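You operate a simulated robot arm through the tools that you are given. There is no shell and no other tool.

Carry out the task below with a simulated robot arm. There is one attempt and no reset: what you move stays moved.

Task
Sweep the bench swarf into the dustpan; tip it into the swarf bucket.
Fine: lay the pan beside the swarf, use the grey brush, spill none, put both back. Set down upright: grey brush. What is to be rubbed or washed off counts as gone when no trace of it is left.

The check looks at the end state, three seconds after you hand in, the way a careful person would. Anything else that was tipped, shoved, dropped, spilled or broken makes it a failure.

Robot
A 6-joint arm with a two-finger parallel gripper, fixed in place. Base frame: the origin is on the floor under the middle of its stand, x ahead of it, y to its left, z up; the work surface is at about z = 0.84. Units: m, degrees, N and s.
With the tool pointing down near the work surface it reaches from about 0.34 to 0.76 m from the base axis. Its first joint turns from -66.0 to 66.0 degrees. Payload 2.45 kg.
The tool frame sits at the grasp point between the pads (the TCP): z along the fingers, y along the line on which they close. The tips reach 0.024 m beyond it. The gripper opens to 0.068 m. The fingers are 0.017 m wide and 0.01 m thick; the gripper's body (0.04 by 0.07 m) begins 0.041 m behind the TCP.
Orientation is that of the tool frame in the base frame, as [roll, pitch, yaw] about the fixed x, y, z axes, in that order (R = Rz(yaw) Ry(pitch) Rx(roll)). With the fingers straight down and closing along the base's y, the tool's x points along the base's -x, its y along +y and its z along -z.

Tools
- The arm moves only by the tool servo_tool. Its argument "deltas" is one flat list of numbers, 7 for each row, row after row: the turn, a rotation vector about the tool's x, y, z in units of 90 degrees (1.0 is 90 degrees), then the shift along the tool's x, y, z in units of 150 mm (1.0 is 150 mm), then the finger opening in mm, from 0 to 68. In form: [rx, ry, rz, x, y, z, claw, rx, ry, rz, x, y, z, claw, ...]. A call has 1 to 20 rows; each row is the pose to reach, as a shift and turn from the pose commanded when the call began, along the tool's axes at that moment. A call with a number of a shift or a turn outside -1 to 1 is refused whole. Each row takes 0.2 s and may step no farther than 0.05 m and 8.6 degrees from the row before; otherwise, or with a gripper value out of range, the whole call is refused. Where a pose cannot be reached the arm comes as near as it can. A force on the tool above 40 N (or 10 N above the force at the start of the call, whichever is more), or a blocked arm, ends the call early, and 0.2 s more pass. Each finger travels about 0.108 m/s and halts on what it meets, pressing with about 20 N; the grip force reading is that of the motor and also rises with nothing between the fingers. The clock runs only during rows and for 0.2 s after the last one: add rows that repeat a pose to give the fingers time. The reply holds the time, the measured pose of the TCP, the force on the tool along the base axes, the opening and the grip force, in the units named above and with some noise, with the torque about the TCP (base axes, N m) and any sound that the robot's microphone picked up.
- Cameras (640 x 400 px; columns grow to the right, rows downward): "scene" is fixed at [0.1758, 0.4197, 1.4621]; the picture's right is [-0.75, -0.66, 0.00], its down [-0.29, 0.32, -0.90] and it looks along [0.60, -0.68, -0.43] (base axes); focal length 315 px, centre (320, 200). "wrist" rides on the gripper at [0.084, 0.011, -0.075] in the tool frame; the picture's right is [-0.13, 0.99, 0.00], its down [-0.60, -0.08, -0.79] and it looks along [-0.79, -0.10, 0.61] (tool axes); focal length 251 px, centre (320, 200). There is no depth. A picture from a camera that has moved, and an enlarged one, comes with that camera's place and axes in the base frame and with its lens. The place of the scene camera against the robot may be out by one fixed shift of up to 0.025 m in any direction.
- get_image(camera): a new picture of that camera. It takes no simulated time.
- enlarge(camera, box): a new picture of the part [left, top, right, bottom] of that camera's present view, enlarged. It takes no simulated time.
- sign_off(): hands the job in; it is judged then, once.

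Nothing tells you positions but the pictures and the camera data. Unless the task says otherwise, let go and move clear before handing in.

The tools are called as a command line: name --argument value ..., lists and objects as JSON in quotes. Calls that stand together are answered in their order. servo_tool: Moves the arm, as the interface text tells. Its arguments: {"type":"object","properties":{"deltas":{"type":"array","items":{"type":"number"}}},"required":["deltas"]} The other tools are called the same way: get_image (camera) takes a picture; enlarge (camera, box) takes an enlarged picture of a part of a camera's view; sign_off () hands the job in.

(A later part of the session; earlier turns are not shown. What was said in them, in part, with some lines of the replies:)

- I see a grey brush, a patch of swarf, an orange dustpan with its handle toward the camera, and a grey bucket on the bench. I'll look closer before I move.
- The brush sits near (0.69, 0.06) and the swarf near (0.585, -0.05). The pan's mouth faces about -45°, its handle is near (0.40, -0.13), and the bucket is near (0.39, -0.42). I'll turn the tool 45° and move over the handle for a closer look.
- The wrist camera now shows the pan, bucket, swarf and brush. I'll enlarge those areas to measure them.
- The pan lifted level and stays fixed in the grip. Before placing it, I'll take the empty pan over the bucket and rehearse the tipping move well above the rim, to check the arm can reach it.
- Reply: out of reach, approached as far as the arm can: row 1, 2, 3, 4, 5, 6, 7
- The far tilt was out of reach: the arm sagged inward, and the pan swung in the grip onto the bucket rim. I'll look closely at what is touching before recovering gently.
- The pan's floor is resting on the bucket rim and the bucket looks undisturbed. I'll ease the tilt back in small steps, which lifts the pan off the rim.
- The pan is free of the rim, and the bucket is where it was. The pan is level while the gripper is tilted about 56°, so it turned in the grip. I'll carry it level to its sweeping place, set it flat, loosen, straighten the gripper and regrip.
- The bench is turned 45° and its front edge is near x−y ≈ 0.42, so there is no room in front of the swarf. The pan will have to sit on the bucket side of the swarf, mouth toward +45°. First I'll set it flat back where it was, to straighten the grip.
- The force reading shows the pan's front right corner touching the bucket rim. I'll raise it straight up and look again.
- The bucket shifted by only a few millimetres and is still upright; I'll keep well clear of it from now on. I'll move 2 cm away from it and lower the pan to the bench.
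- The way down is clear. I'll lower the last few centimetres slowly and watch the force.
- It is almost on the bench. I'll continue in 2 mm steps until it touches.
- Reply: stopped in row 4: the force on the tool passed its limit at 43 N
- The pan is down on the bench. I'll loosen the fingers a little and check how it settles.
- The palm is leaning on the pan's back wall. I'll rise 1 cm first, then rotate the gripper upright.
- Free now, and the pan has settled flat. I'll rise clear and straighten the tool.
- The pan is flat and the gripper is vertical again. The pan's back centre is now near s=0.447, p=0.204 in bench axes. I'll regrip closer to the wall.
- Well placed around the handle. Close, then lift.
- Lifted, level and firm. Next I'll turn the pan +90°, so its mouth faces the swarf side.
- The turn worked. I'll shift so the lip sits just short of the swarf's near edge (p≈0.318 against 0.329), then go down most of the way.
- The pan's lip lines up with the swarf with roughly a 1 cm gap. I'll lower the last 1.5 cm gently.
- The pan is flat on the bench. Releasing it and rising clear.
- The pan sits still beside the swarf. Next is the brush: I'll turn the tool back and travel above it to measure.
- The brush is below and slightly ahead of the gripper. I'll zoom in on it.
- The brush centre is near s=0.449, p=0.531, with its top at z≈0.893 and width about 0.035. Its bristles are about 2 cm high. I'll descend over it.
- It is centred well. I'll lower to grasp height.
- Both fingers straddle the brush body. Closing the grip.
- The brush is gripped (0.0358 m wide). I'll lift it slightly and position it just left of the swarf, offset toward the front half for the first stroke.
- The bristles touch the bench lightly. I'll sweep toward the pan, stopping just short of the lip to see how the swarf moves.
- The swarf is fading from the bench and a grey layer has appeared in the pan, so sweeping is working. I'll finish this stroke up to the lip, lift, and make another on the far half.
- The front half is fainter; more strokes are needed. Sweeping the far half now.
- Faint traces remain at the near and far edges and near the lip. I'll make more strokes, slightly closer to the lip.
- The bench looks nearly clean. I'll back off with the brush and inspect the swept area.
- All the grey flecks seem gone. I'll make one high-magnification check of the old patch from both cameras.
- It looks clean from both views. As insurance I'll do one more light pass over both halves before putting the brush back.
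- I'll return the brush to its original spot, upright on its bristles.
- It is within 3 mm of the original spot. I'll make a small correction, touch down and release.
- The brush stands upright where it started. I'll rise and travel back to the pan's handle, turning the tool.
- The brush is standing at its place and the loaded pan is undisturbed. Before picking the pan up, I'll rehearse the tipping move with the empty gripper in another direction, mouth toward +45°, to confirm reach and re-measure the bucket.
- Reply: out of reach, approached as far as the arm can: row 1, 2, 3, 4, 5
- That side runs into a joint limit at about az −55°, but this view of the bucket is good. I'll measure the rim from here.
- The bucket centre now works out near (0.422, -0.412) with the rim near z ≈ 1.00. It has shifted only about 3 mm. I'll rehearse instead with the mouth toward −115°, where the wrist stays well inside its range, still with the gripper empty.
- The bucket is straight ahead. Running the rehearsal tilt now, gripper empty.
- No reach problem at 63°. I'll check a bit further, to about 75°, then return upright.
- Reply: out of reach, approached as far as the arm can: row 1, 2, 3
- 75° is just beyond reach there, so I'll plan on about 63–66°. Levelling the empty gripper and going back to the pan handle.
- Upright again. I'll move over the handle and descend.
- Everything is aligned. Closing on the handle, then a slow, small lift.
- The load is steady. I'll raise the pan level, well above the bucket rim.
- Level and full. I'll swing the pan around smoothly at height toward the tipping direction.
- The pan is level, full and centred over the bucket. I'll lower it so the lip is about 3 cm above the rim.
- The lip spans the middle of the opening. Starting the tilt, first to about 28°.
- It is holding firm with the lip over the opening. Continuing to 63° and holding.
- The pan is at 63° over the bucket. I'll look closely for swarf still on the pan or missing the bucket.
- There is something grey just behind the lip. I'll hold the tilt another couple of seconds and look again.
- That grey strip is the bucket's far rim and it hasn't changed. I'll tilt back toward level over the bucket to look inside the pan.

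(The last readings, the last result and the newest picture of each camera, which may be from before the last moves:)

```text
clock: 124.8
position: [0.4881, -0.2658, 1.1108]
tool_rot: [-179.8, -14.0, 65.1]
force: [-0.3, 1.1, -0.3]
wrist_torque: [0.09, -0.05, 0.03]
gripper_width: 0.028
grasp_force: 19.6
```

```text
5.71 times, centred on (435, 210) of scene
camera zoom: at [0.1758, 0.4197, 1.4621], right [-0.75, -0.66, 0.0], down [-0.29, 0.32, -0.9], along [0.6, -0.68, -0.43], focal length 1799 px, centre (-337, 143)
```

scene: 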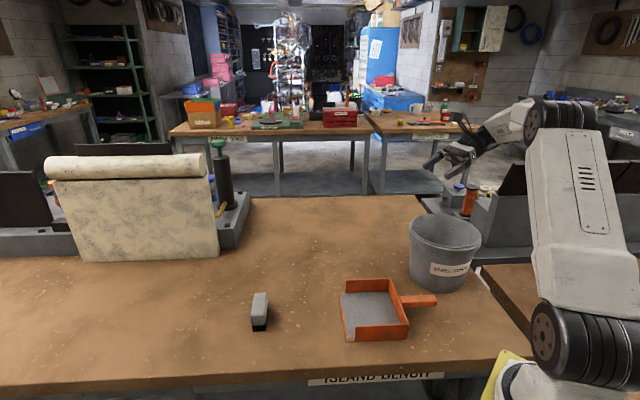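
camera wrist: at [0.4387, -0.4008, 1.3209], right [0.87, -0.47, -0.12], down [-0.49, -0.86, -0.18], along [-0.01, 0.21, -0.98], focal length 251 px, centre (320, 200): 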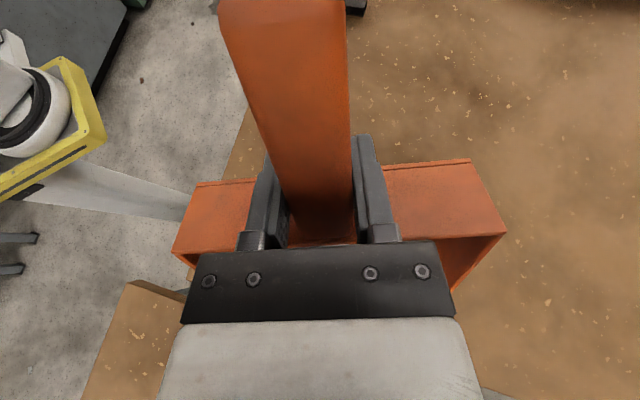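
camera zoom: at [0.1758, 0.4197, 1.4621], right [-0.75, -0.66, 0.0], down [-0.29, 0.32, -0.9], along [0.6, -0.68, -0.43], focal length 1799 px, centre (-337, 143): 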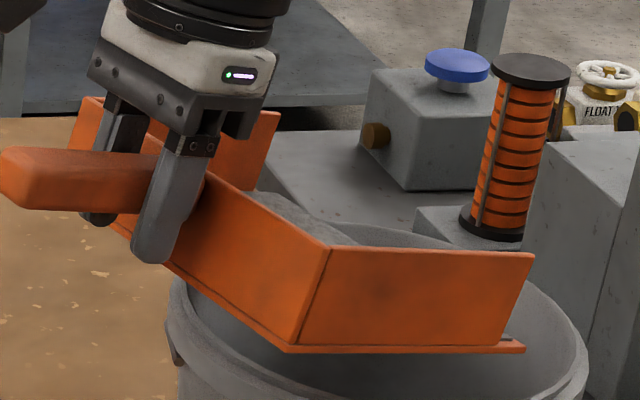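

Some grey material seems to remain in the pan. I'll level it in place to see how much.

servo_tool --deltas '[0, -0.0519, 0, 0, 0, 0, 0, 0, -0.1037, 0, 0, 0, 0, 0, 0, -0.1556, 0, 0, 0, 0, 0, 0, -0.1556, 0, 0, 0, 0, 0]'

enlarge --camera "scene" --box '[390, 160, 480, 245]'

get_image --camera "wrist"

```text
clock: 125.8
position: [0.4876, -0.2668, 1.1117]
tool_rot: [-179.9, 0.0, 64.9]
force: [0.4, 0.3, -1.8]
wrist_torque: [0.06, -0.05, -0.03]
gripper_width: 0.0281
grasp_force: 20.1
```

```text
4.71 times, centred on (435, 202) of scene
camera zoom: at [0.1758, 0.4197, 1.4621], right [-0.75, -0.66, 0.0], down [-0.29, 0.32, -0.9], along [0.6, -0.68, -0.43], focal length 1481 px, centre (-221, 188)
```

zoom: 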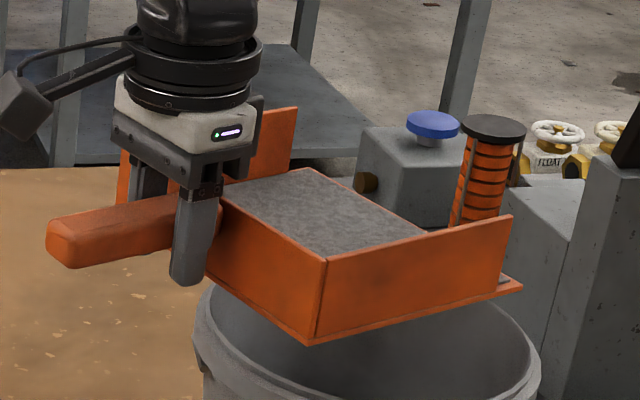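

```text
taken
camera wrist: at [0.5337, -0.1946, 1.1871], right [0.84, -0.54, 0.0], down [-0.33, -0.51, 0.79], along [-0.43, -0.67, -0.61], focal length 251 px, centre (320, 200)
```

wrist: 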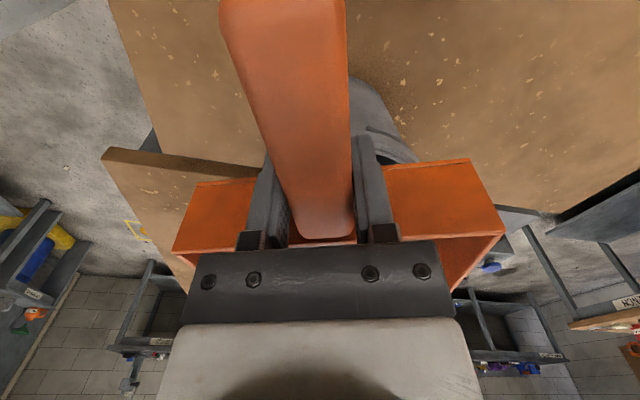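

The whole layer is still in the pan, so 63° was not steep enough and nothing has spilled. By my estimate the wrist's azimuth is the limit there. With the mouth toward +45°, tilting swings the wrist away from that limit and should allow a full 90°. I'll swing back around at height.

servo_tool --deltas '[0, 0, -0.03, 0, 0, -0.05, 0, 0, 0, -0.09, 0, 0, -0.12, 0, 0, 0, -0.16, 0, 0, -0.2, 0, 0, 0, -0.23, 0, 0, -0.28, 0, 0, 0, -0.3, 0, 0, -0.36, 0, 0, 0, -0.37, 0, 0, -0.44, 0, 0, 0, -0.44, 0, 0, -0.52, 0, 0, 0, -0.51, 0, 0, -0.57, 0, 0, 0, -0.58, 0, 0, -0.6, 0, 0, 0, -0.65, 0, 0, -0.6, 0, 0, 0, -0.72, 0, 0, -0.6, 0, 0, 0, -0.79, 0, 0, -0.6, 0, 0, 0, -0.85, 0, 0, -0.6, 0, 0, 0, -0.889, 0, 0, -0.6, 0, 0, 0, -0.889, 0, 0, -0.6, 0]'

servo_tool --deltas '[0, 0, -0.03, 0, 0, 0, 0, 0, 0, -0.09, 0, 0, 0, 0, 0, 0, -0.16, 0, 0, 0, 0, 0, 0, -0.23, 0, 0, 0, 0, 0, 0, -0.3, 0, 0, 0, 0, 0, 0, -0.37, 0, 0, 0, 0, 0, 0, -0.44, 0, 0, 0, 0, 0, 0, -0.51, 0, 0, 0, 0, 0, 0, -0.58, 0, 0, 0, 0, 0, 0, -0.65, 0, 0, 0, 0, 0, 0, -0.72, 0, 0, 0, 0, 0, 0, -0.79, 0, 0, 0, 0, 0, 0, -0.85, 0, 0, 0, 0, 0, 0, -0.889, 0, 0, 0, 0, 0, 0, -0.889, 0, 0, 0, 0]'

enlarge --camera "scene" --box '[320, 100, 520, 300]'

```text
clock: 129.0
position: [0.4885, -0.2661, 1.2021]
tool_rot: [180.0, -0.2, 145.1]
force: [0.6, -0.3, -1.2]
wrist_torque: [0.02, 0.08, 0.01]
gripper_width: 0.0276
grasp_force: 20.5
```

```text
clock: 132.2
position: [0.4893, -0.2665, 1.2023]
tool_rot: [179.9, 0.0, -134.9]
force: [-0.6, -0.3, -1.3]
wrist_torque: [-0.07, 0.07, -0.01]
gripper_width: 0.0277
grasp_force: 19.6
```

```text
2.00 times, centred on (420, 200) of scene
camera zoom: at [0.1758, 0.4197, 1.4621], right [-0.75, -0.66, 0.0], down [-0.29, 0.32, -0.9], along [0.6, -0.68, -0.43], focal length 630 px, centre (120, 200)
```

zoom: 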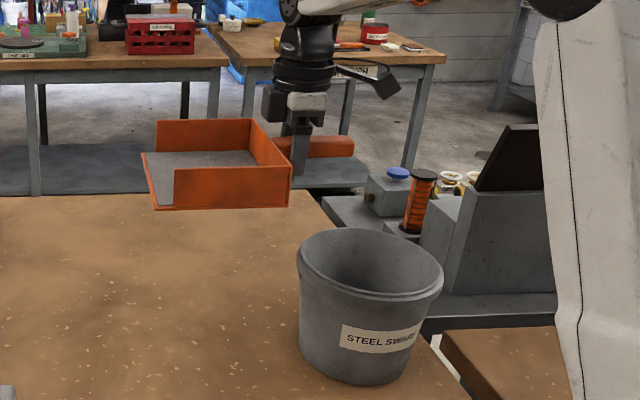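

Still full and level. Moving it over to the bucket's near side.

servo_tool --deltas '[0, 0, 0, 0.06, -0.015, -0.02, 0, 0, 0, 0, 0.18, -0.045, -0.05, 0, 0, 0, 0, 0.33, -0.08, -0.085, 0, 0, 0, 0, 0.48, -0.115, -0.085, 0, 0, 0, 0, 0.62, -0.15, -0.085, 0, 0, 0, 0, 0.73, -0.178, -0.085, 0, 0, 0, 0, 0.785, -0.19, -0.085, 0, 0, 0, 0, 0.785, -0.19, -0.085, 0]'

servo_tool --deltas '[0, 0, 0, 0.06, -0.015, 0, 0, 0, 0, 0, 0.18, -0.045, 0, 0, 0, 0, 0, 0.33, -0.08, 0, 0, 0, 0, 0, 0.48, -0.115, 0, 0, 0, 0, 0, 0.62, -0.15, 0, 0, 0, 0, 0, 0.73, -0.178, 0, 0, 0, 0, 0, 0.785, -0.19, 0, 0, 0, 0, 0, 0.785, -0.19, 0, 0]'

enlarge --camera "scene" --box '[340, 100, 540, 300]'

get_image --camera "wrist"

```text
clock: 134.0
position: [0.4255, -0.3702, 1.2134]
tool_rot: [179.9, 0.1, -135.0]
force: [0.6, -0.4, -1.3]
wrist_torque: [-0.08, 0.07, 0.03]
gripper_width: 0.028
grasp_force: 20.3
```

```text
clock: 135.8
position: [0.3611, -0.4731, 1.2139]
tool_rot: [179.9, 0.0, -134.9]
force: [-0.8, 0.2, -1.8]
wrist_torque: [-0.06, 0.07, -0.01]
gripper_width: 0.0278
grasp_force: 19.7
```

```text
2.00 times, centred on (440, 200) of scene
camera zoom: at [0.1758, 0.4197, 1.4621], right [-0.75, -0.66, 0.0], down [-0.29, 0.32, -0.9], along [0.6, -0.68, -0.43], focal length 630 px, centre (80, 200)
```

zoom: 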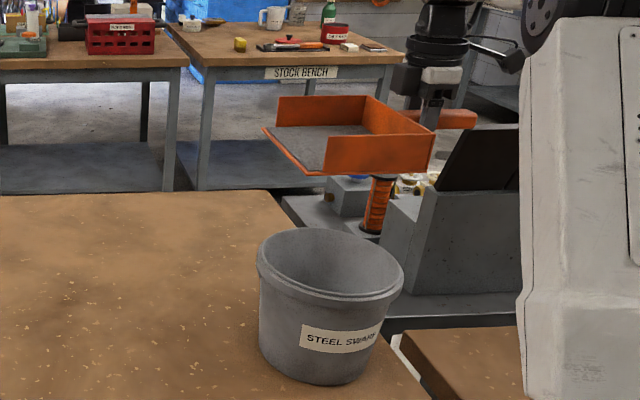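

```text
taken
camera wrist: at [0.2949, -0.5247, 1.2891], right [-0.61, 0.79, 0.0], down [0.48, 0.37, 0.79], along [0.63, 0.48, -0.61], focal length 251 px, centre (320, 200)
```

wrist: 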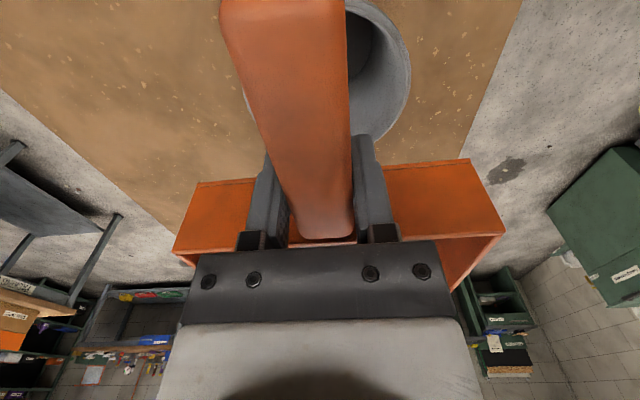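

Aligned with the bucket and still full. I'll tilt in place in stages, watching for reach problems.

servo_tool --deltas '[0, 0.06, 0, 0, 0, 0, 0, 0, 0.13, 0, 0, 0, 0, 0, 0, 0.2, 0, 0, 0, 0, 0, 0, 0.27, 0, 0, 0, 0, 0, 0, 0.34, 0, 0, 0, 0, 0]'

enlarge --camera "scene" --box '[380, 120, 520, 300]'

```text
clock: 137.0
position: [0.3621, -0.4728, 1.2153]
tool_rot: [179.9, -30.7, -134.9]
force: [-0.8, 0.2, -1.5]
wrist_torque: [-0.04, 0.07, 0.0]
gripper_width: 0.0277
grasp_force: 19.5
```

```text
2.22 times, centred on (450, 210) of scene
camera zoom: at [0.1758, 0.4197, 1.4621], right [-0.75, -0.66, 0.0], down [-0.29, 0.32, -0.9], along [0.6, -0.68, -0.43], focal length 699 px, centre (31, 178)
```

zoom: 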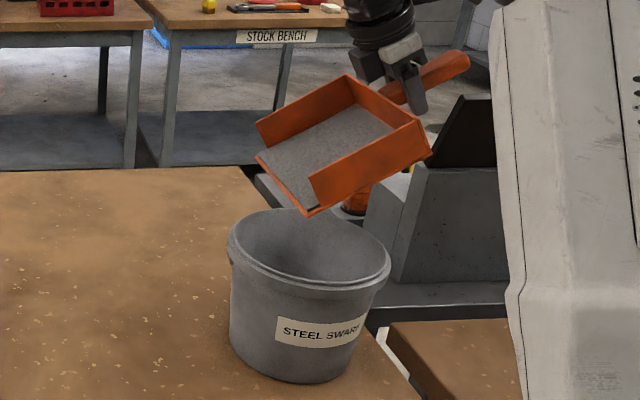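

Reachable, and I can see the load from this side. Continuing to about 54° in place.

servo_tool --deltas '[0, 0.065, 0, 0, 0, 0, 0, 0, 0.13, 0, 0, 0, 0, 0, 0, 0.195, 0, 0, 0, 0, 0, 0, 0.259, 0, 0, 0, 0, 0]'

enlarge --camera "scene" --box '[380, 120, 520, 300]'

```text
clock: 138.0
position: [0.3618, -0.4724, 1.2155]
tool_rot: [179.9, -54.0, -134.9]
force: [0.4, -0.3, -0.9]
wrist_torque: [-0.03, 0.02, -0.02]
gripper_width: 0.0277
grasp_force: 19.8
```

```text
2.22 times, centred on (450, 210) of scene
camera zoom: at [0.1758, 0.4197, 1.4621], right [-0.75, -0.66, 0.0], down [-0.29, 0.32, -0.9], along [0.6, -0.68, -0.43], focal length 699 px, centre (31, 178)
```

zoom: 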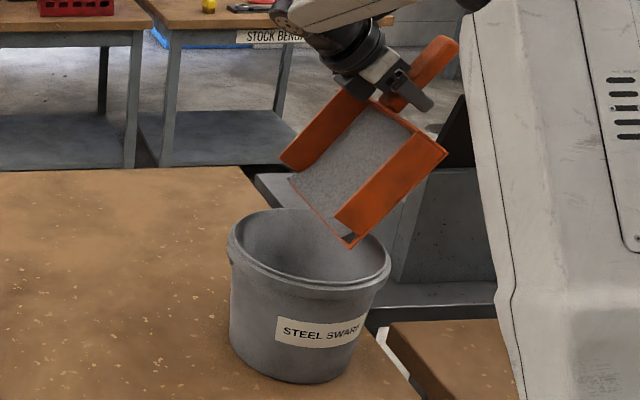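

The lip is right over the opening with the load still in place. I'll tilt further to 68°, keeping the lip centred.

servo_tool --deltas '[0, 0.0778, 0, -0.0653, 0, -0.124, 0, 0, 0.1556, 0, -0.139, 0, -0.248, 0, 0, 0.1556, 0, -0.139, 0, -0.248, 0, 0, 0.1556, 0, -0.139, 0, -0.248, 0, 0, 0.1556, 0, -0.139, 0, -0.248, 0]'

enlarge --camera "scene" --box '[380, 120, 520, 300]'

```text
clock: 139.2
position: [0.3932, -0.441, 1.2204]
tool_rot: [179.7, -67.8, -134.8]
force: [-0.9, -0.2, -1.7]
wrist_torque: [-0.02, -0.01, 0.01]
gripper_width: 0.0276
grasp_force: 19.7
```

```text
2.22 times, centred on (450, 210) of scene
camera zoom: at [0.1758, 0.4197, 1.4621], right [-0.75, -0.66, 0.0], down [-0.29, 0.32, -0.9], along [0.6, -0.68, -0.43], focal length 699 px, centre (31, 178)
```

zoom: 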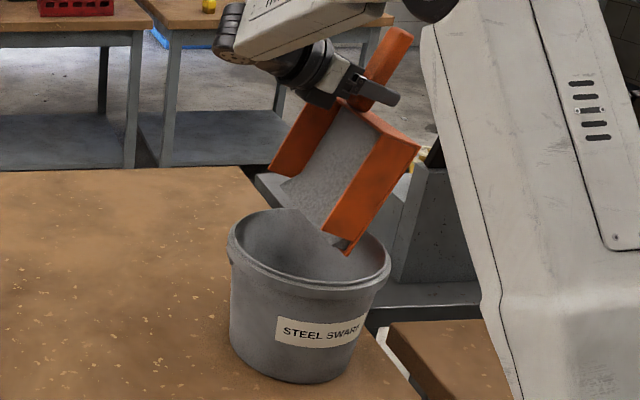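

The load now reaches the very edge. I'll tilt steeper, to 82°, still centred over the bucket, and hold.

servo_tool --deltas '[0, 0.0778, 0, -0.049, 0, -0.139, 0, 0, 0.1556, 0, -0.105, 0, -0.2776, 0, 0, 0.1556, 0, -0.105, 0, -0.2776, 0, 0, 0.1556, 0, -0.105, 0, -0.2776, 0, 0, 0.1556, 0, -0.105, 0, -0.2776, 0, 0, 0.1556, 0, -0.105, 0, -0.2776, 0]'

enlarge --camera "scene" --box '[380, 120, 520, 300]'

enlarge --camera "scene" --box '[420, 170, 480, 250]'

```text
clock: 140.6
position: [0.4236, -0.4101, 1.221]
tool_rot: [179.3, -81.9, -134.2]
force: [0.4, -0.7, -1.8]
wrist_torque: [0.01, -0.01, 0.02]
gripper_width: 0.0281
grasp_force: 19.9
```

```text
2.22 times, centred on (450, 210) of scene
camera zoom: at [0.1758, 0.4197, 1.4621], right [-0.75, -0.66, 0.0], down [-0.29, 0.32, -0.9], along [0.6, -0.68, -0.43], focal length 699 px, centre (31, 178)
```

zoom: 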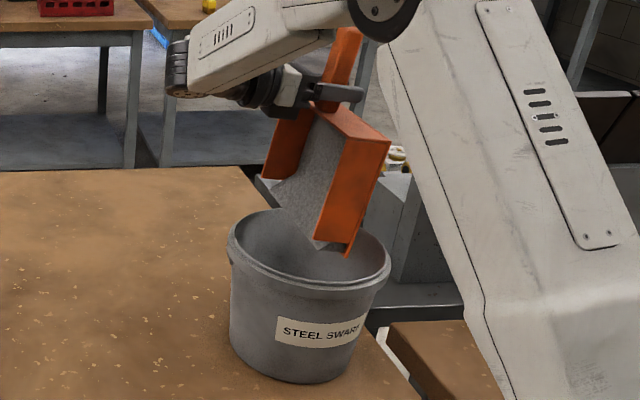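

```text
5.00 times, centred on (450, 210) of scene
camera zoom: at [0.1758, 0.4197, 1.4621], right [-0.75, -0.66, 0.0], down [-0.29, 0.32, -0.9], along [0.6, -0.68, -0.43], focal length 1574 px, centre (-330, 150)
```

zoom: 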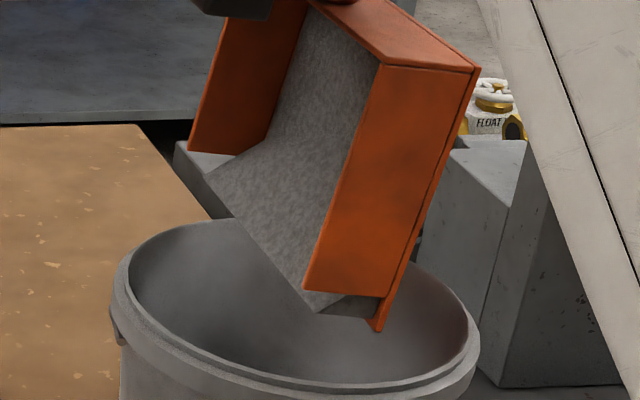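

The load is a thick layer that still clings at 82°. The arm is within reach, so I'll go past vertical in small steps, keeping the lip over the middle of the bucket.

servo_tool --deltas '[0, 0.0778, 0, -0.0207, 0, -0.1472, 0, 0, 0.1556, 0, -0.0672, 0, -0.2868, 0, 0, 0.1556, 0, -0.0672, 0, -0.2868, 0, 0, 0.1556, 0, -0.0672, 0, -0.2868, 0, 0, 0.1556, 0, -0.0672, 0, -0.2868, 0, 0, 0.1556, 0, -0.0672, 0, -0.2868, 0]'

enlarge --camera "scene" --box '[380, 120, 520, 300]'

enlarge --camera "scene" --box '[420, 170, 480, 250]'

```text
clock: 142.0
position: [0.4551, -0.3794, 1.2165]
tool_rot: [0.9, -84.1, 44.2]
force: [-0.3, 0.0, 0.0]
wrist_torque: [0.03, -0.05, -0.01]
gripper_width: 0.0278
grasp_force: 20.1
```

```text
2.22 times, centred on (450, 210) of scene
camera zoom: at [0.1758, 0.4197, 1.4621], right [-0.75, -0.66, 0.0], down [-0.29, 0.32, -0.9], along [0.6, -0.68, -0.43], focal length 699 px, centre (31, 178)
```

zoom: 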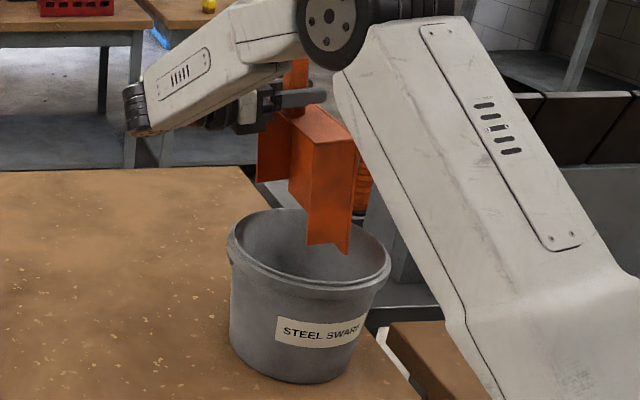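

```text
5.00 times, centred on (450, 210) of scene
camera zoom: at [0.1758, 0.4197, 1.4621], right [-0.75, -0.66, 0.0], down [-0.29, 0.32, -0.9], along [0.6, -0.68, -0.43], focal length 1574 px, centre (-330, 150)
```

zoom: 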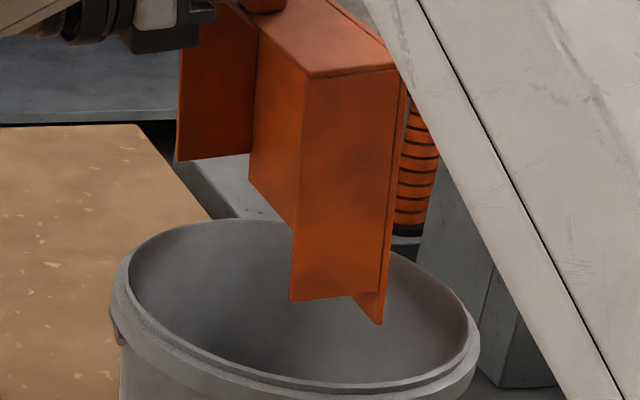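

Past vertical, the load has let go and the pan is all orange. I'll check the bucket's inside and the bench around it.

enlarge --camera "scene" --box '[400, 200, 490, 300]'

get_image --camera "scene"

get_image --camera "wrist"

```text
4.00 times, centred on (445, 250) of scene
camera zoom: at [0.1758, 0.4197, 1.4621], right [-0.75, -0.66, 0.0], down [-0.29, 0.32, -0.9], along [0.6, -0.68, -0.43], focal length 1259 px, centre (-180, 0)
```

zoom: 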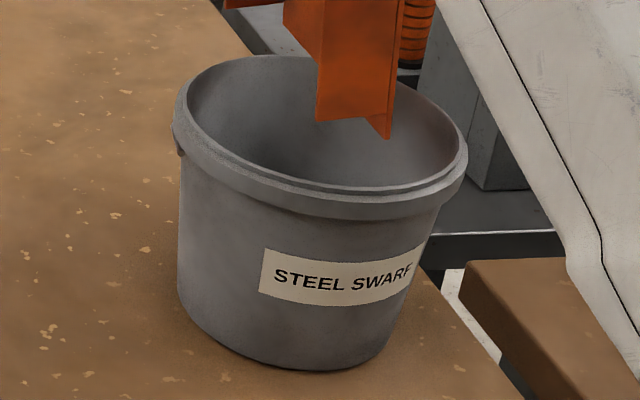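

```text
taken
```

scene: 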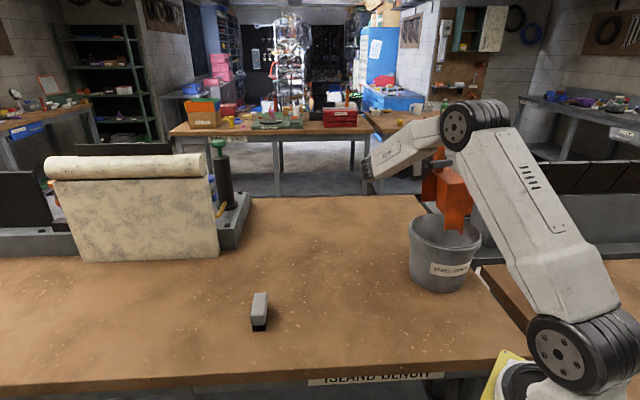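

```text
taken
camera wrist: at [0.5062, -0.3132, 1.2939], right [-0.71, 0.69, -0.13], down [0.57, 0.46, -0.68], along [-0.41, -0.56, -0.72], focal length 251 px, centre (320, 200)
```

wrist: 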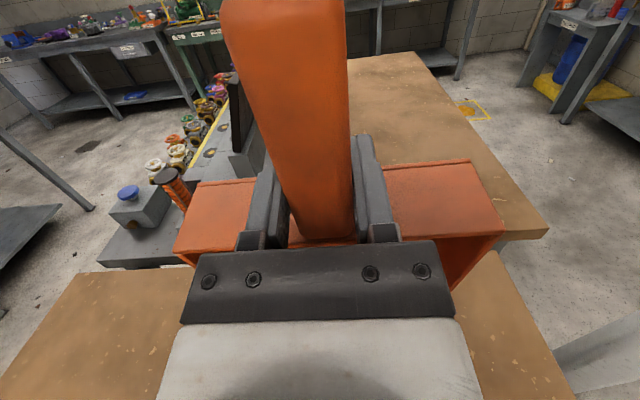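

No swarf is visible on the bench. I'll rise a little and rotate the pan back to level, then check inside both the pan and the bucket.

servo_tool --deltas '[0, -0.03, 0, 0.066, 0, 0.007, 0, 0, -0.09, 0, 0.133, 0, 0.013, 0, 0, -0.17, 0, 0.199, 0, 0.02, 0, 0, -0.25, 0, 0.199, 0, 0.02, 0, 0, -0.333, 0, 0.199, 0, 0.02, 0, 0, -0.417, 0, 0.199, 0, 0.02, 0, 0, -0.5, 0, 0.199, 0, 0.02, 0, 0, -0.583, 0, 0.199, 0, 0.02, 0, 0, -0.667, 0, 0.199, 0, 0.02, 0, 0, -0.75, 0, 0.199, 0, 0.02, 0, 0, -0.833, 0, 0.199, 0, 0.02, 0, 0, -0.917, 0, 0.199, 0, 0.02, 0, 0, -0.917, 0, 0.199, 0, 0.02, 0]'

enlarge --camera "scene" --box '[340, 100, 520, 300]'

get_image --camera "wrist"

```text
clock: 144.8
position: [0.4538, -0.3804, 1.2472]
tool_rot: [179.9, -13.2, -135.0]
force: [0.4, -0.3, -0.9]
wrist_torque: [-0.05, 0.06, 0.03]
gripper_width: 0.0277
grasp_force: 19.5
```

```text
2.00 times, centred on (430, 200) of scene
camera zoom: at [0.1758, 0.4197, 1.4621], right [-0.75, -0.66, 0.0], down [-0.29, 0.32, -0.9], along [0.6, -0.68, -0.43], focal length 630 px, centre (100, 200)
```

zoom: 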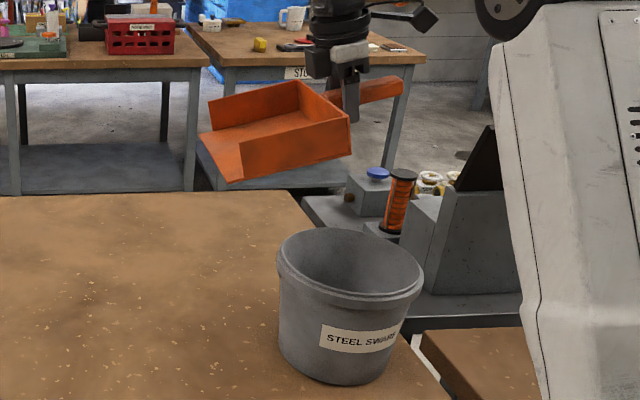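

```text
taken
camera wrist: at [0.4012, -0.4182, 1.3393], right [-0.61, 0.79, -0.03], down [0.6, 0.49, 0.63], along [0.51, 0.37, -0.77], focal length 251 px, centre (320, 200)
```

wrist: 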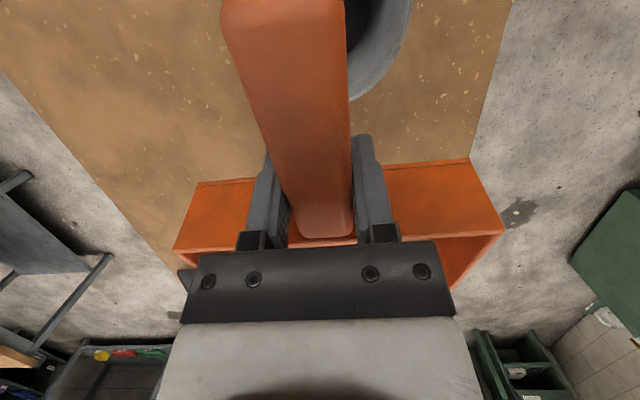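

The pan is empty. I'll level it and carry it back toward its home spot, first checking for leftovers.

servo_tool --deltas '[0, -0.0735, 0, 0, 0, 0, 0, 0, -0.147, 0, 0, 0, 0, 0, 0, -0.147, 0, 0, 0, 0, 0]'

servo_tool --deltas '[0, 0, 0, -0.1, 0.12, 0, 0, 0, 0, 0, -0.2, 0.24, 0, 0, 0, 0, 0, -0.31, 0.36, 0, 0, 0, 0, 0, -0.41, 0.48, 0, 0, 0, 0, 0, -0.51, 0.604, 0, 0]'

servo_tool --deltas '[0, 0, 0, -0.1, 0.12, 0, 0, 0, 0, 0, -0.2, 0.24, 0, 0, 0, 0, 0, -0.31, 0.36, 0, 0, 0, 0, 0, -0.41, 0.48, 0, 0, 0, 0, 0, -0.51, 0.604, 0, 0, 0, 0, 0, -0.51, 0.604, 0, 0]'

enlarge --camera "scene" --box '[280, 100, 460, 280]'

enlarge --camera "scene" --box '[400, 205, 490, 295]'

```text
clock: 145.6
position: [0.4543, -0.3798, 1.2466]
tool_rot: [179.9, -0.1, -135.0]
force: [0.0, -0.4, -0.6]
wrist_torque: [-0.06, 0.04, 0.02]
gripper_width: 0.0276
grasp_force: 20.0
```

```text
clock: 146.8
position: [0.4443, -0.2607, 1.2472]
tool_rot: [179.9, 0.0, -135.0]
force: [0.6, -0.3, -1.0]
wrist_torque: [-0.04, 0.07, 0.0]
gripper_width: 0.0279
grasp_force: 19.9
```

```text
clock: 148.2
position: [0.4343, -0.143, 1.2487]
tool_rot: [179.9, -0.1, -135.0]
force: [-0.4, 1.4, -1.0]
wrist_torque: [-0.03, 0.02, -0.01]
gripper_width: 0.0275
grasp_force: 20.1
```

```text
2.22 times, centred on (370, 190) of scene
camera zoom: at [0.1758, 0.4197, 1.4621], right [-0.75, -0.66, 0.0], down [-0.29, 0.32, -0.9], along [0.6, -0.68, -0.43], focal length 699 px, centre (209, 222)
```

zoom: 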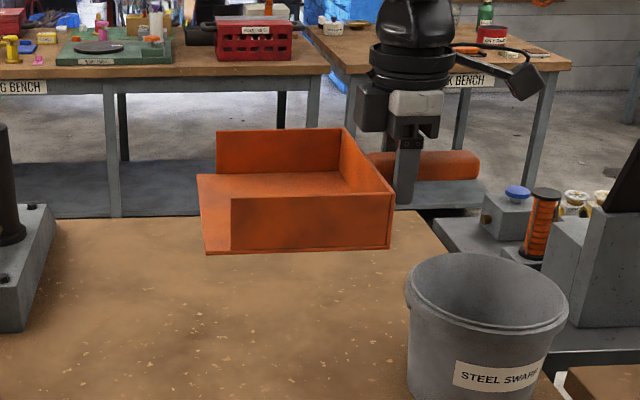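

```text
4.44 times, centred on (445, 250) of scene
camera zoom: at [0.1758, 0.4197, 1.4621], right [-0.75, -0.66, 0.0], down [-0.29, 0.32, -0.9], along [0.6, -0.68, -0.43], focal length 1399 px, centre (-236, -22)
```

zoom: 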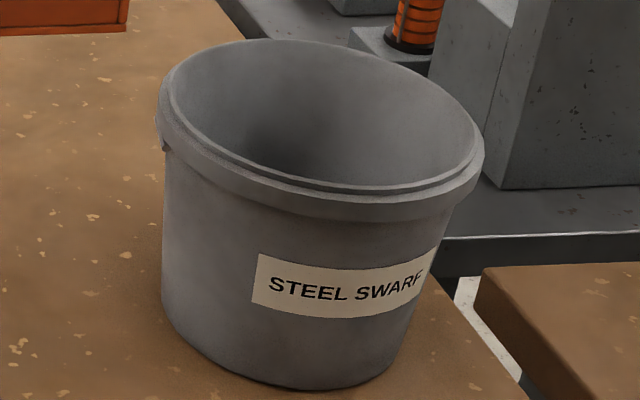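

The pan is clean inside. I'll turn it to its original orientation and descend a little left of home, to stay clear of the bucket rim.

servo_tool --deltas '[0, 0, 0.0833, 0, 0, 0, 0, 0, 0, 0.1667, 0, 0, 0, 0, 0, 0, 0.25, 0, 0, 0, 0, 0, 0, 0.3333, 0, 0, 0, 0, 0, 0, 0.4167, 0, 0, 0, 0, 0, 0, 0.5, 0, 0, 0, 0, 0, 0, 0.5833, 0, 0, 0, 0, 0, 0, 0.6667, 0, 0, 0, 0, 0, 0, 0.75, 0, 0, 0, 0, 0, 0, 0.8333, 0, 0, 0, 0, 0, 0, 0.9167, 0, 0, 0, 0, 0, 0, 1.0, 0, 0, 0, 0, 0, 0, 1.0, 0, 0, 0, 0]'

servo_tool --deltas '[0, 0, 0, 0, 0, 0.2, 0, 0, 0, 0, 0, 0, 0.4, 0, 0, 0, 0, 0, 0, 0.6, 0, 0, 0, 0, 0, 0, 0.8, 0, 0, 0, 0, 0, 0, 0.8, 0]'

get_image --camera "wrist"

enlarge --camera "scene" --box '[310, 150, 510, 320]'

```text
clock: 151.0
position: [0.4355, -0.1437, 1.2472]
tool_rot: [-180.0, -0.1, 135.0]
force: [-0.7, 0.3, -0.8]
wrist_torque: [0.04, 0.02, 0.0]
gripper_width: 0.0275
grasp_force: 19.8
```

```text
clock: 152.2
position: [0.4341, -0.1424, 1.1264]
tool_rot: [-179.9, -0.2, 135.0]
force: [-0.4, -0.1, -0.8]
wrist_torque: [0.07, 0.05, 0.03]
gripper_width: 0.0278
grasp_force: 19.4
```

```text
taken
camera wrist: at [0.3828, -0.0757, 1.2022], right [0.79, 0.61, 0.0], down [0.37, -0.48, 0.79], along [0.48, -0.63, -0.61], focal length 251 px, centre (320, 200)
```

wrist: 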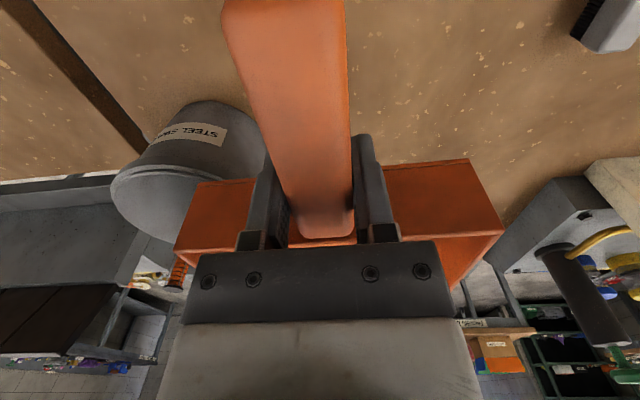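

```text
2.35 times, centred on (410, 235) of scene
camera zoom: at [0.1758, 0.4197, 1.4621], right [-0.75, -0.66, 0.0], down [-0.29, 0.32, -0.9], along [0.6, -0.68, -0.43], focal length 741 px, centre (108, 118)
```

zoom: 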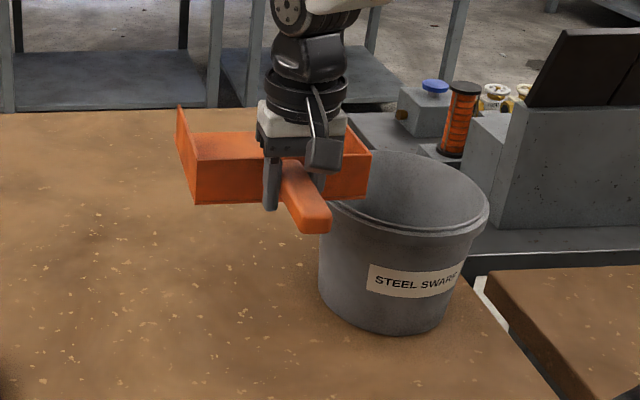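

There is about 2 cm clearance to the rim. Descending.

servo_tool --deltas '[0, 0, 0, 0, 0, 0.2, 0, 0, 0, 0, 0, 0, 0.4, 0, 0, 0, 0, 0, 0, 0.6, 0, 0, 0, 0, 0, 0, 0.8, 0, 0, 0, 0, 0, 0, 1.0, 0, 0, 0, 0, 0, 0, 1.0, 0]'

servo_tool --deltas '[0, 0, 0, 0, 0, 0.2, 0, 0, 0, 0, 0, 0, 0.4, 0, 0, 0, 0, 0, 0, 0.55, 0, 0, 0, 0, 0, 0, 0.6, 0, 0, 0, 0, 0, 0, 0.6, 0]'

enlarge --camera "scene" --box '[340, 200, 500, 340]'

get_image --camera "wrist"

```text
clock: 153.6
position: [0.4342, -0.1445, 0.9762]
tool_rot: [-180.0, -0.1, 135.0]
force: [-0.1, -0.4, -0.9]
wrist_torque: [0.04, 0.06, 0.0]
gripper_width: 0.0279
grasp_force: 19.8
```

```text
clock: 154.8
position: [0.4344, -0.1452, 0.8871]
tool_rot: [-179.9, -0.1, 135.0]
force: [-0.1, 0.0, -0.8]
wrist_torque: [0.06, 0.04, -0.01]
gripper_width: 0.0281
grasp_force: 20.0
```

```text
2.86 times, centred on (420, 270) of scene
camera zoom: at [0.1758, 0.4197, 1.4621], right [-0.75, -0.66, 0.0], down [-0.29, 0.32, -0.9], along [0.6, -0.68, -0.43], focal length 899 px, centre (34, 0)
```

zoom: 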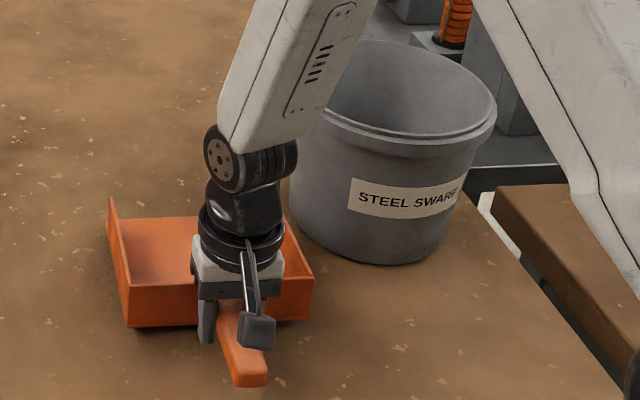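

```text
taken
camera wrist: at [0.3832, -0.0772, 0.9621], right [0.79, 0.61, 0.0], down [0.37, -0.48, 0.79], along [0.48, -0.63, -0.61], focal length 251 px, centre (320, 200)
```

wrist: 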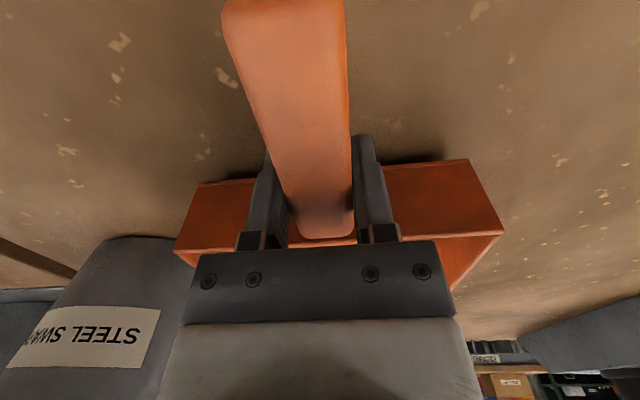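

Low enough now. I'll slide 2 cm toward the original spot under the rim height, then set it down.

servo_tool --deltas '[0, 0, 0, 0.005, -0.05, 0, 0, 0, 0, 0, 0.008, -0.1, 0, 0, 0, 0, 0, 0.008, -0.145, 0, 0, 0, 0, 0, 0.008, -0.145, 0, 0]'

servo_tool --deltas '[0, 0, 0, 0, 0, 0.04, 0, 0, 0, 0, 0, 0, 0.065, 0, 0, 0, 0, 0, 0, 0.078, 0, 0, 0, 0, 0, 0, 0.084, 0]'

enlarge --camera "scene" --box '[340, 200, 500, 340]'

```text
clock: 155.8
position: [0.4183, -0.1597, 0.887]
tool_rot: [-179.8, -0.1, 135.0]
force: [-0.9, -0.3, -0.4]
wrist_torque: [0.06, 0.03, -0.03]
gripper_width: 0.0279
grasp_force: 20.2
```

```text
clock: 156.8
position: [0.4182, -0.1589, 0.8748]
tool_rot: [-179.9, -0.1, 135.0]
force: [-0.4, 4.7, 13.5]
wrist_torque: [-0.22, -0.31, 0.03]
gripper_width: 0.0276
grasp_force: 19.8
```

```text
2.86 times, centred on (420, 270) of scene
camera zoom: at [0.1755, 0.4199, 1.4621], right [-0.75, -0.66, 0.0], down [-0.29, 0.32, -0.9], along [0.6, -0.68, -0.43], focal length 899 px, centre (34, 0)
```

zoom: 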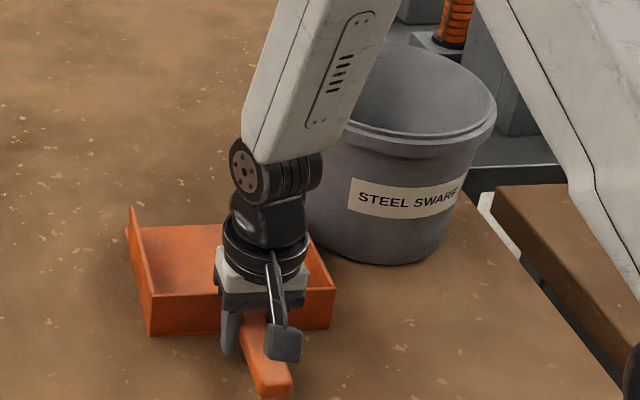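

It is down on the bench. Releasing and rising clear.

servo_tool --deltas '[0, 0, 0, 0, 0, -0.004, 0, 0, 0, 0, 0, 0, -0.004, 34, 0, 0, 0, 0, 0, -0.004, 54, 0, 0, 0, 0, 0, -0.004, 68, 0, 0, 0, 0, 0, -0.004, 68]'

servo_tool --deltas '[0, 0, 0, 0, 0, -0.15, 68, 0, 0, 0, 0, 0, -0.35, 68, 0, 0, 0, 0, 0, -0.6, 68, 0, 0, 0, 0, 0, -0.85, 68, 0, 0, 0, 0, 0, -1.0, 68]'

servo_tool --deltas '[0, 0, 0, 0, 0, -0.25, 68, 0, 0, 0, 0, 0, -0.5, 68, 0, 0, 0, 0, 0, -0.75, 68, 0, 0, 0, 0, 0, -1.0, 68]'

get_image --camera "scene"

get_image --camera "wrist"

```text
clock: 158.0
position: [0.4162, -0.1579, 0.8743]
tool_rot: [-179.9, -0.1, 135.0]
force: [-0.1, -0.3, 0.1]
wrist_torque: [-0.04, 0.0, 0.04]
gripper_width: 0.0682
grasp_force: 0.0
```

```text
clock: 159.2
position: [0.4174, -0.1596, 1.025]
tool_rot: [-180.0, -0.1, 135.0]
force: [0.2, -0.3, -0.2]
wrist_torque: [-0.02, -0.02, -0.03]
gripper_width: 0.068
grasp_force: 0.0
```

```text
clock: 160.2
position: [0.4173, -0.1581, 1.1747]
tool_rot: [-179.9, -0.1, 135.0]
force: [0.0, 1.1, 0.3]
wrist_torque: [0.01, -0.01, 0.01]
gripper_width: 0.068
grasp_force: 0.1
```

```text
taken
```

scene: 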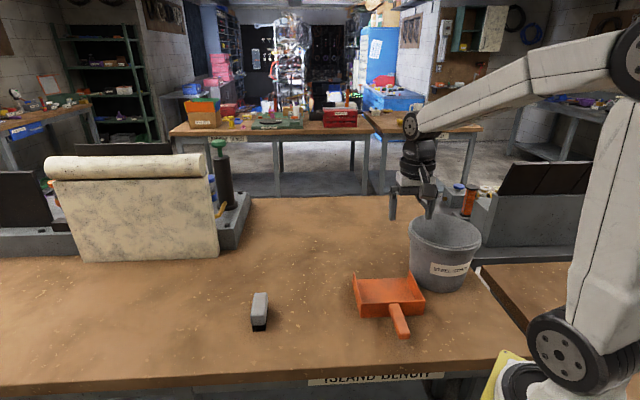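

```text
taken
camera wrist: at [0.3671, -0.091, 1.25], right [0.79, 0.61, 0.0], down [0.37, -0.48, 0.79], along [0.48, -0.63, -0.61], focal length 251 px, centre (320, 200)
```

wrist: 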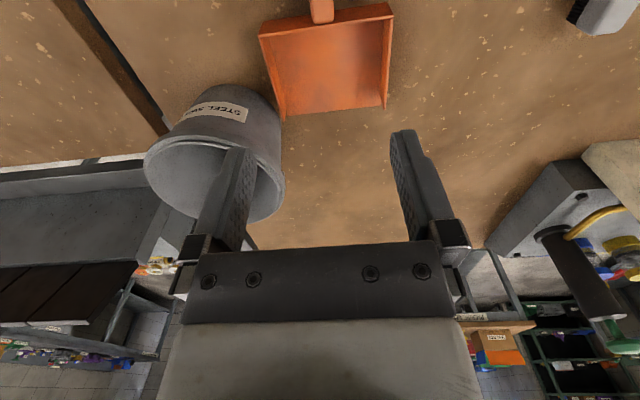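

Pan and brush are both back. I'll inspect the pan, the bench around the bucket and the brush up close before finishing.

enlarge --camera "wrist" --box '[120, 0, 420, 230]'

enlarge --camera "scene" --box '[220, 200, 500, 375]'

enlarge --camera "scene" --box '[340, 200, 500, 300]'

enlarge --camera "scene" --box '[230, 270, 350, 345]'

```text
1.74 times, centred on (270, 115) of wrist
camera zoom: at [0.3671, -0.091, 1.25], right [0.79, 0.61, 0.0], down [0.37, -0.48, 0.79], along [0.48, -0.63, -0.61], focal length 437 px, centre (407, 348)
```

zoom: 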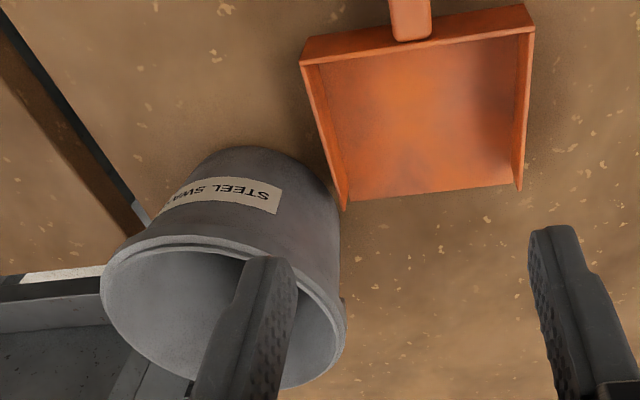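

```text
2.29 times, centred on (360, 288) of scene
camera zoom: at [0.1758, 0.4197, 1.4621], right [-0.75, -0.66, 0.0], down [-0.29, 0.32, -0.9], along [0.6, -0.68, -0.43], focal length 719 px, centre (229, 0)
```

zoom: 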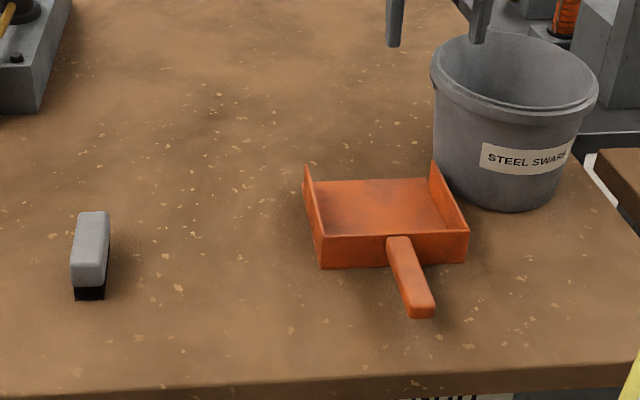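

```text
4.00 times, centred on (420, 250) of scene
camera zoom: at [0.1758, 0.4197, 1.4621], right [-0.75, -0.66, 0.0], down [-0.29, 0.32, -0.9], along [0.6, -0.68, -0.43], focal length 1259 px, centre (-80, 0)
```

zoom: 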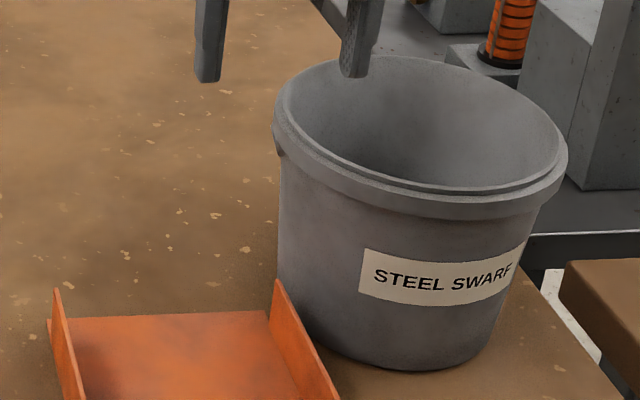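

```text
5.33 times, centred on (290, 308) of scene
camera zoom: at [0.1758, 0.4197, 1.4621], right [-0.75, -0.66, 0.0], down [-0.29, 0.32, -0.9], along [0.6, -0.68, -0.43], focal length 1679 px, centre (480, -373)
```

zoom: 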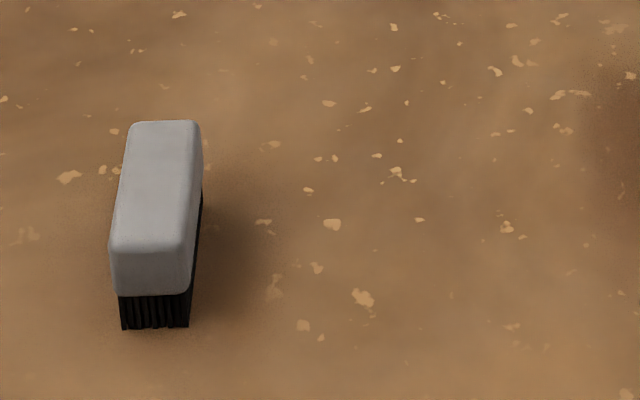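

Everything matches the starting layout and the bench is clean. I'll move over with the open gripper at a safe height to look into the bucket and confirm the swarf is there.

servo_tool --deltas '[0, 0, -0.0833, 0, 0, 0, 68, 0, 0, -0.1667, 0, 0, 0, 68, 0, 0, -0.25, 0, 0, 0, 68, 0, 0, -0.3333, 0, 0, 0, 68, 0, 0, -0.4167, 0, 0, 0, 68, 0, 0, -0.5, 0, 0, 0, 68, 0, 0, -0.5833, 0, 0, 0, 68, 0, 0, -0.6667, 0, 0, 0, 68, 0, 0, -0.75, 0, 0, 0, 68, 0, 0, -0.8333, 0, 0, 0, 68, 0, 0, -0.9167, 0, 0, 0, 68, 0, 0, -1.0, 0, 0, 0, 68]'

servo_tool --deltas '[0, 0, 0, 0.18, -0.13, 0, 68, 0, 0, 0, 0.37, -0.26, 0, 68, 0, 0, 0, 0.55, -0.39, 0, 68, 0, 0, 0, 0.74, -0.52, 0, 68, 0, 0, 0, 0.92, -0.65, 0, 68]'

servo_tool --deltas '[0, 0, 0, 0.17, -0.13, 0, 68, 0, 0, 0, 0.34, -0.26, 0, 68, 0, 0, 0, 0.5, -0.39, 0, 68, 0, 0, 0, 0.67, -0.52, 0, 68, 0, 0, 0, 0.82, -0.65, 0, 68, 0, 0, 0, 0.82, -0.65, 0, 68]'

get_image --camera "wrist"

```text
clock: 162.8
position: [0.4179, -0.1578, 1.1747]
tool_rot: [179.8, -0.2, -134.8]
force: [-0.5, 0.2, -0.2]
wrist_torque: [-0.01, -0.03, -0.01]
gripper_width: 0.0677
grasp_force: 0.1
```

```text
clock: 164.0
position: [0.3903, -0.3242, 1.1745]
tool_rot: [179.9, -0.1, -134.9]
force: [-0.3, -0.5, 0.0]
wrist_torque: [-0.04, 0.0, 0.01]
gripper_width: 0.0683
grasp_force: 0.0
```

```text
clock: 165.4
position: [0.3689, -0.4824, 1.175]
tool_rot: [-180.0, -0.1, -135.1]
force: [-0.2, 1.0, 0.4]
wrist_torque: [0.0, 0.0, 0.0]
gripper_width: 0.0681
grasp_force: 0.1
```

```text
taken
camera wrist: at [0.3036, -0.5349, 1.2502], right [-0.61, 0.79, 0.0], down [0.48, 0.37, 0.79], along [0.63, 0.48, -0.61], focal length 251 px, centre (320, 200)
```

wrist: 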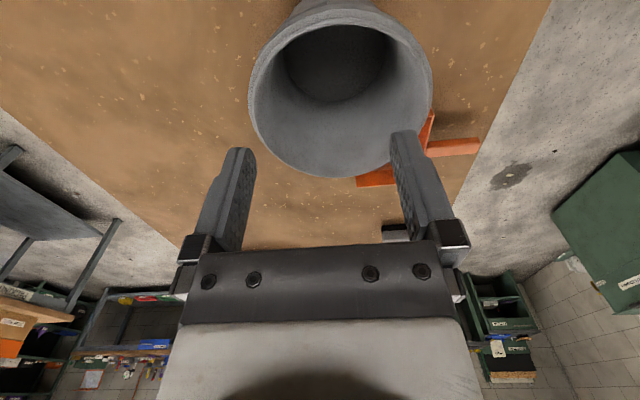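

enlarge --camera "wrist" --box '[240, 0, 440, 180]'

enlarge --camera "wrist" --box '[120, 100, 460, 250]'

```text
2.22 times, centred on (340, 90) of wrist
camera zoom: at [0.3036, -0.5349, 1.2502], right [-0.61, 0.79, 0.0], down [0.48, 0.37, 0.79], along [0.63, 0.48, -0.61], focal length 559 px, centre (276, 444)
```

zoom: 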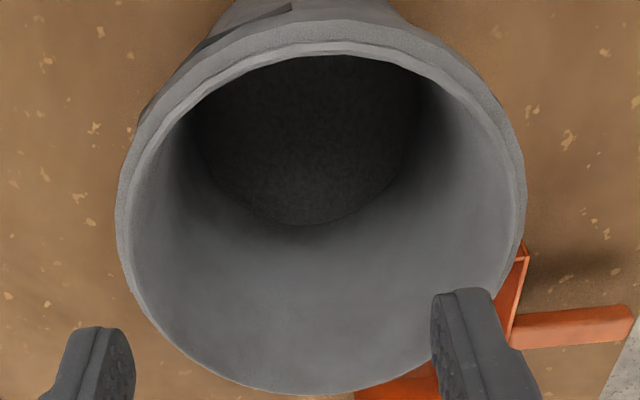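

```text
1.88 times, centred on (290, 175) of wrist
camera zoom: at [0.3036, -0.5349, 1.2502], right [-0.61, 0.79, 0.0], down [0.48, 0.37, 0.79], along [0.63, 0.48, -0.61], focal length 473 px, centre (376, 247)
```

zoom: 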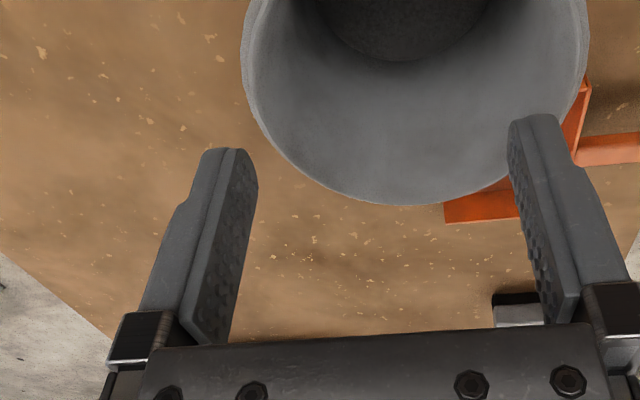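

The bucket floor now shows a grainy layer of swarf, and nothing has spilled on the bench around it. I'll retract the open gripper up and away from everything.

servo_tool --deltas '[0, 0, 0, 0, 0, -0.2, 68, 0, 0, 0, 0, 0, -0.4, 68, 0, 0, 0, 0, 0, -0.6, 68, 0, 0, 0, -0.2, 0.15, -0.8, 68, 0, 0, 0, -0.4, 0.3, -0.9, 68, 0, 0, 0, -0.6, 0.45, -0.9, 68, 0, 0, 0, -0.8, 0.6, -0.9, 68, 0, 0, 0, -1.0, 0.8, -0.9, 68, 0, 0, 0, -1.0, 0.8, -0.9, 68]'

get_image --camera "scene"

get_image --camera "wrist"

enlarge --camera "scene" --box '[220, 190, 500, 375]'

```text
clock: 167.4
position: [0.3907, -0.291, 1.3117]
tool_rot: [179.9, -0.1, -134.9]
force: [-0.4, -1.1, -0.1]
wrist_torque: [-0.02, 0.0, -0.01]
gripper_width: 0.0681
grasp_force: 0.0
```

```text
taken
```

scene: 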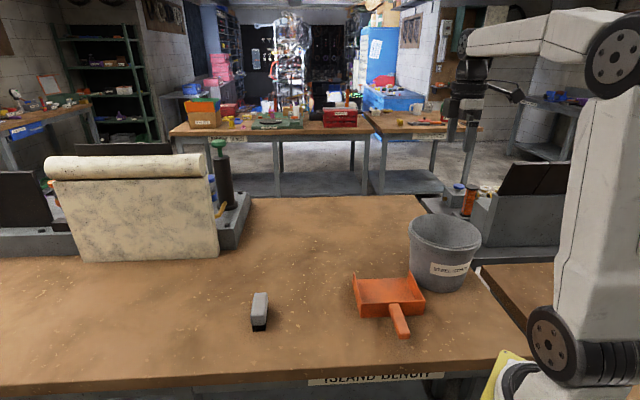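

```text
taken
camera wrist: at [0.3242, -0.3428, 1.386], right [-0.61, 0.79, 0.0], down [0.48, 0.37, 0.79], along [0.63, 0.48, -0.61], focal length 251 px, centre (320, 200)
```

wrist: 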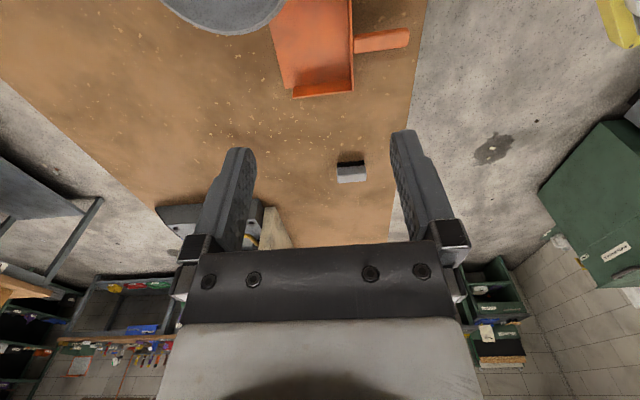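

```text
2.16 times, centred on (360, 282) of scene
camera zoom: at [0.1758, 0.4197, 1.4621], right [-0.75, -0.66, 0.0], down [-0.29, 0.32, -0.9], along [0.6, -0.68, -0.43], focal length 680 px, centre (234, 22)
```

zoom: 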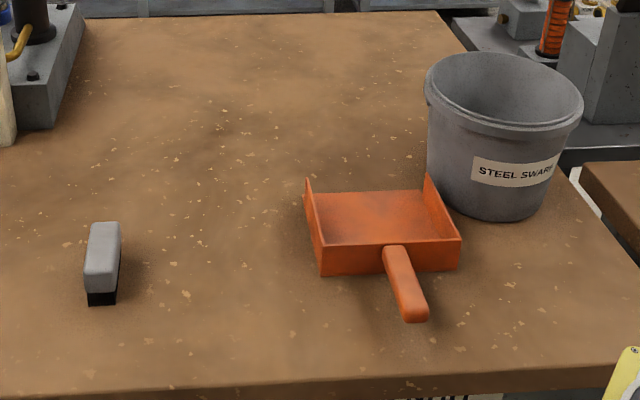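

The bench is clean and the swarf is in the bucket. The pan is back flat within a few millimetres of its original spot, the brush stands upright at its place, and the gripper is empty and clear. Handing in.

sign_off

```text
The job is handed in.
```

The swarf is off the bench and in the swarf bucket, and I've handed the job in. In the last pictures the bench showed no trace of it, and the bucket floor had a grainy layer that looks like the swarf.

- **Sweeping:** The pan lay on the bucket side of the swarf with its mouth facing it, and I swept with the grey brush. A second light pass covered both halves.
- **Tipping:** The load stayed in the pan until it was tilted past vertical, with the lip over the middle of the bucket. I saw no spill on the bench.
- **Put back:** The brush stands upright on its bristles at its old spot. The pan is flat within a few millimetres of where it started, facing the same way.

**Bucket nudged:** While I rehearsed the tipping with the empty pan, the arm ran out of reach and the pan came down on the bucket rim. It touched the rim again soon after. The bucket stayed upright but ended about 3 mm from where it was, turned very slightly. I left it there.
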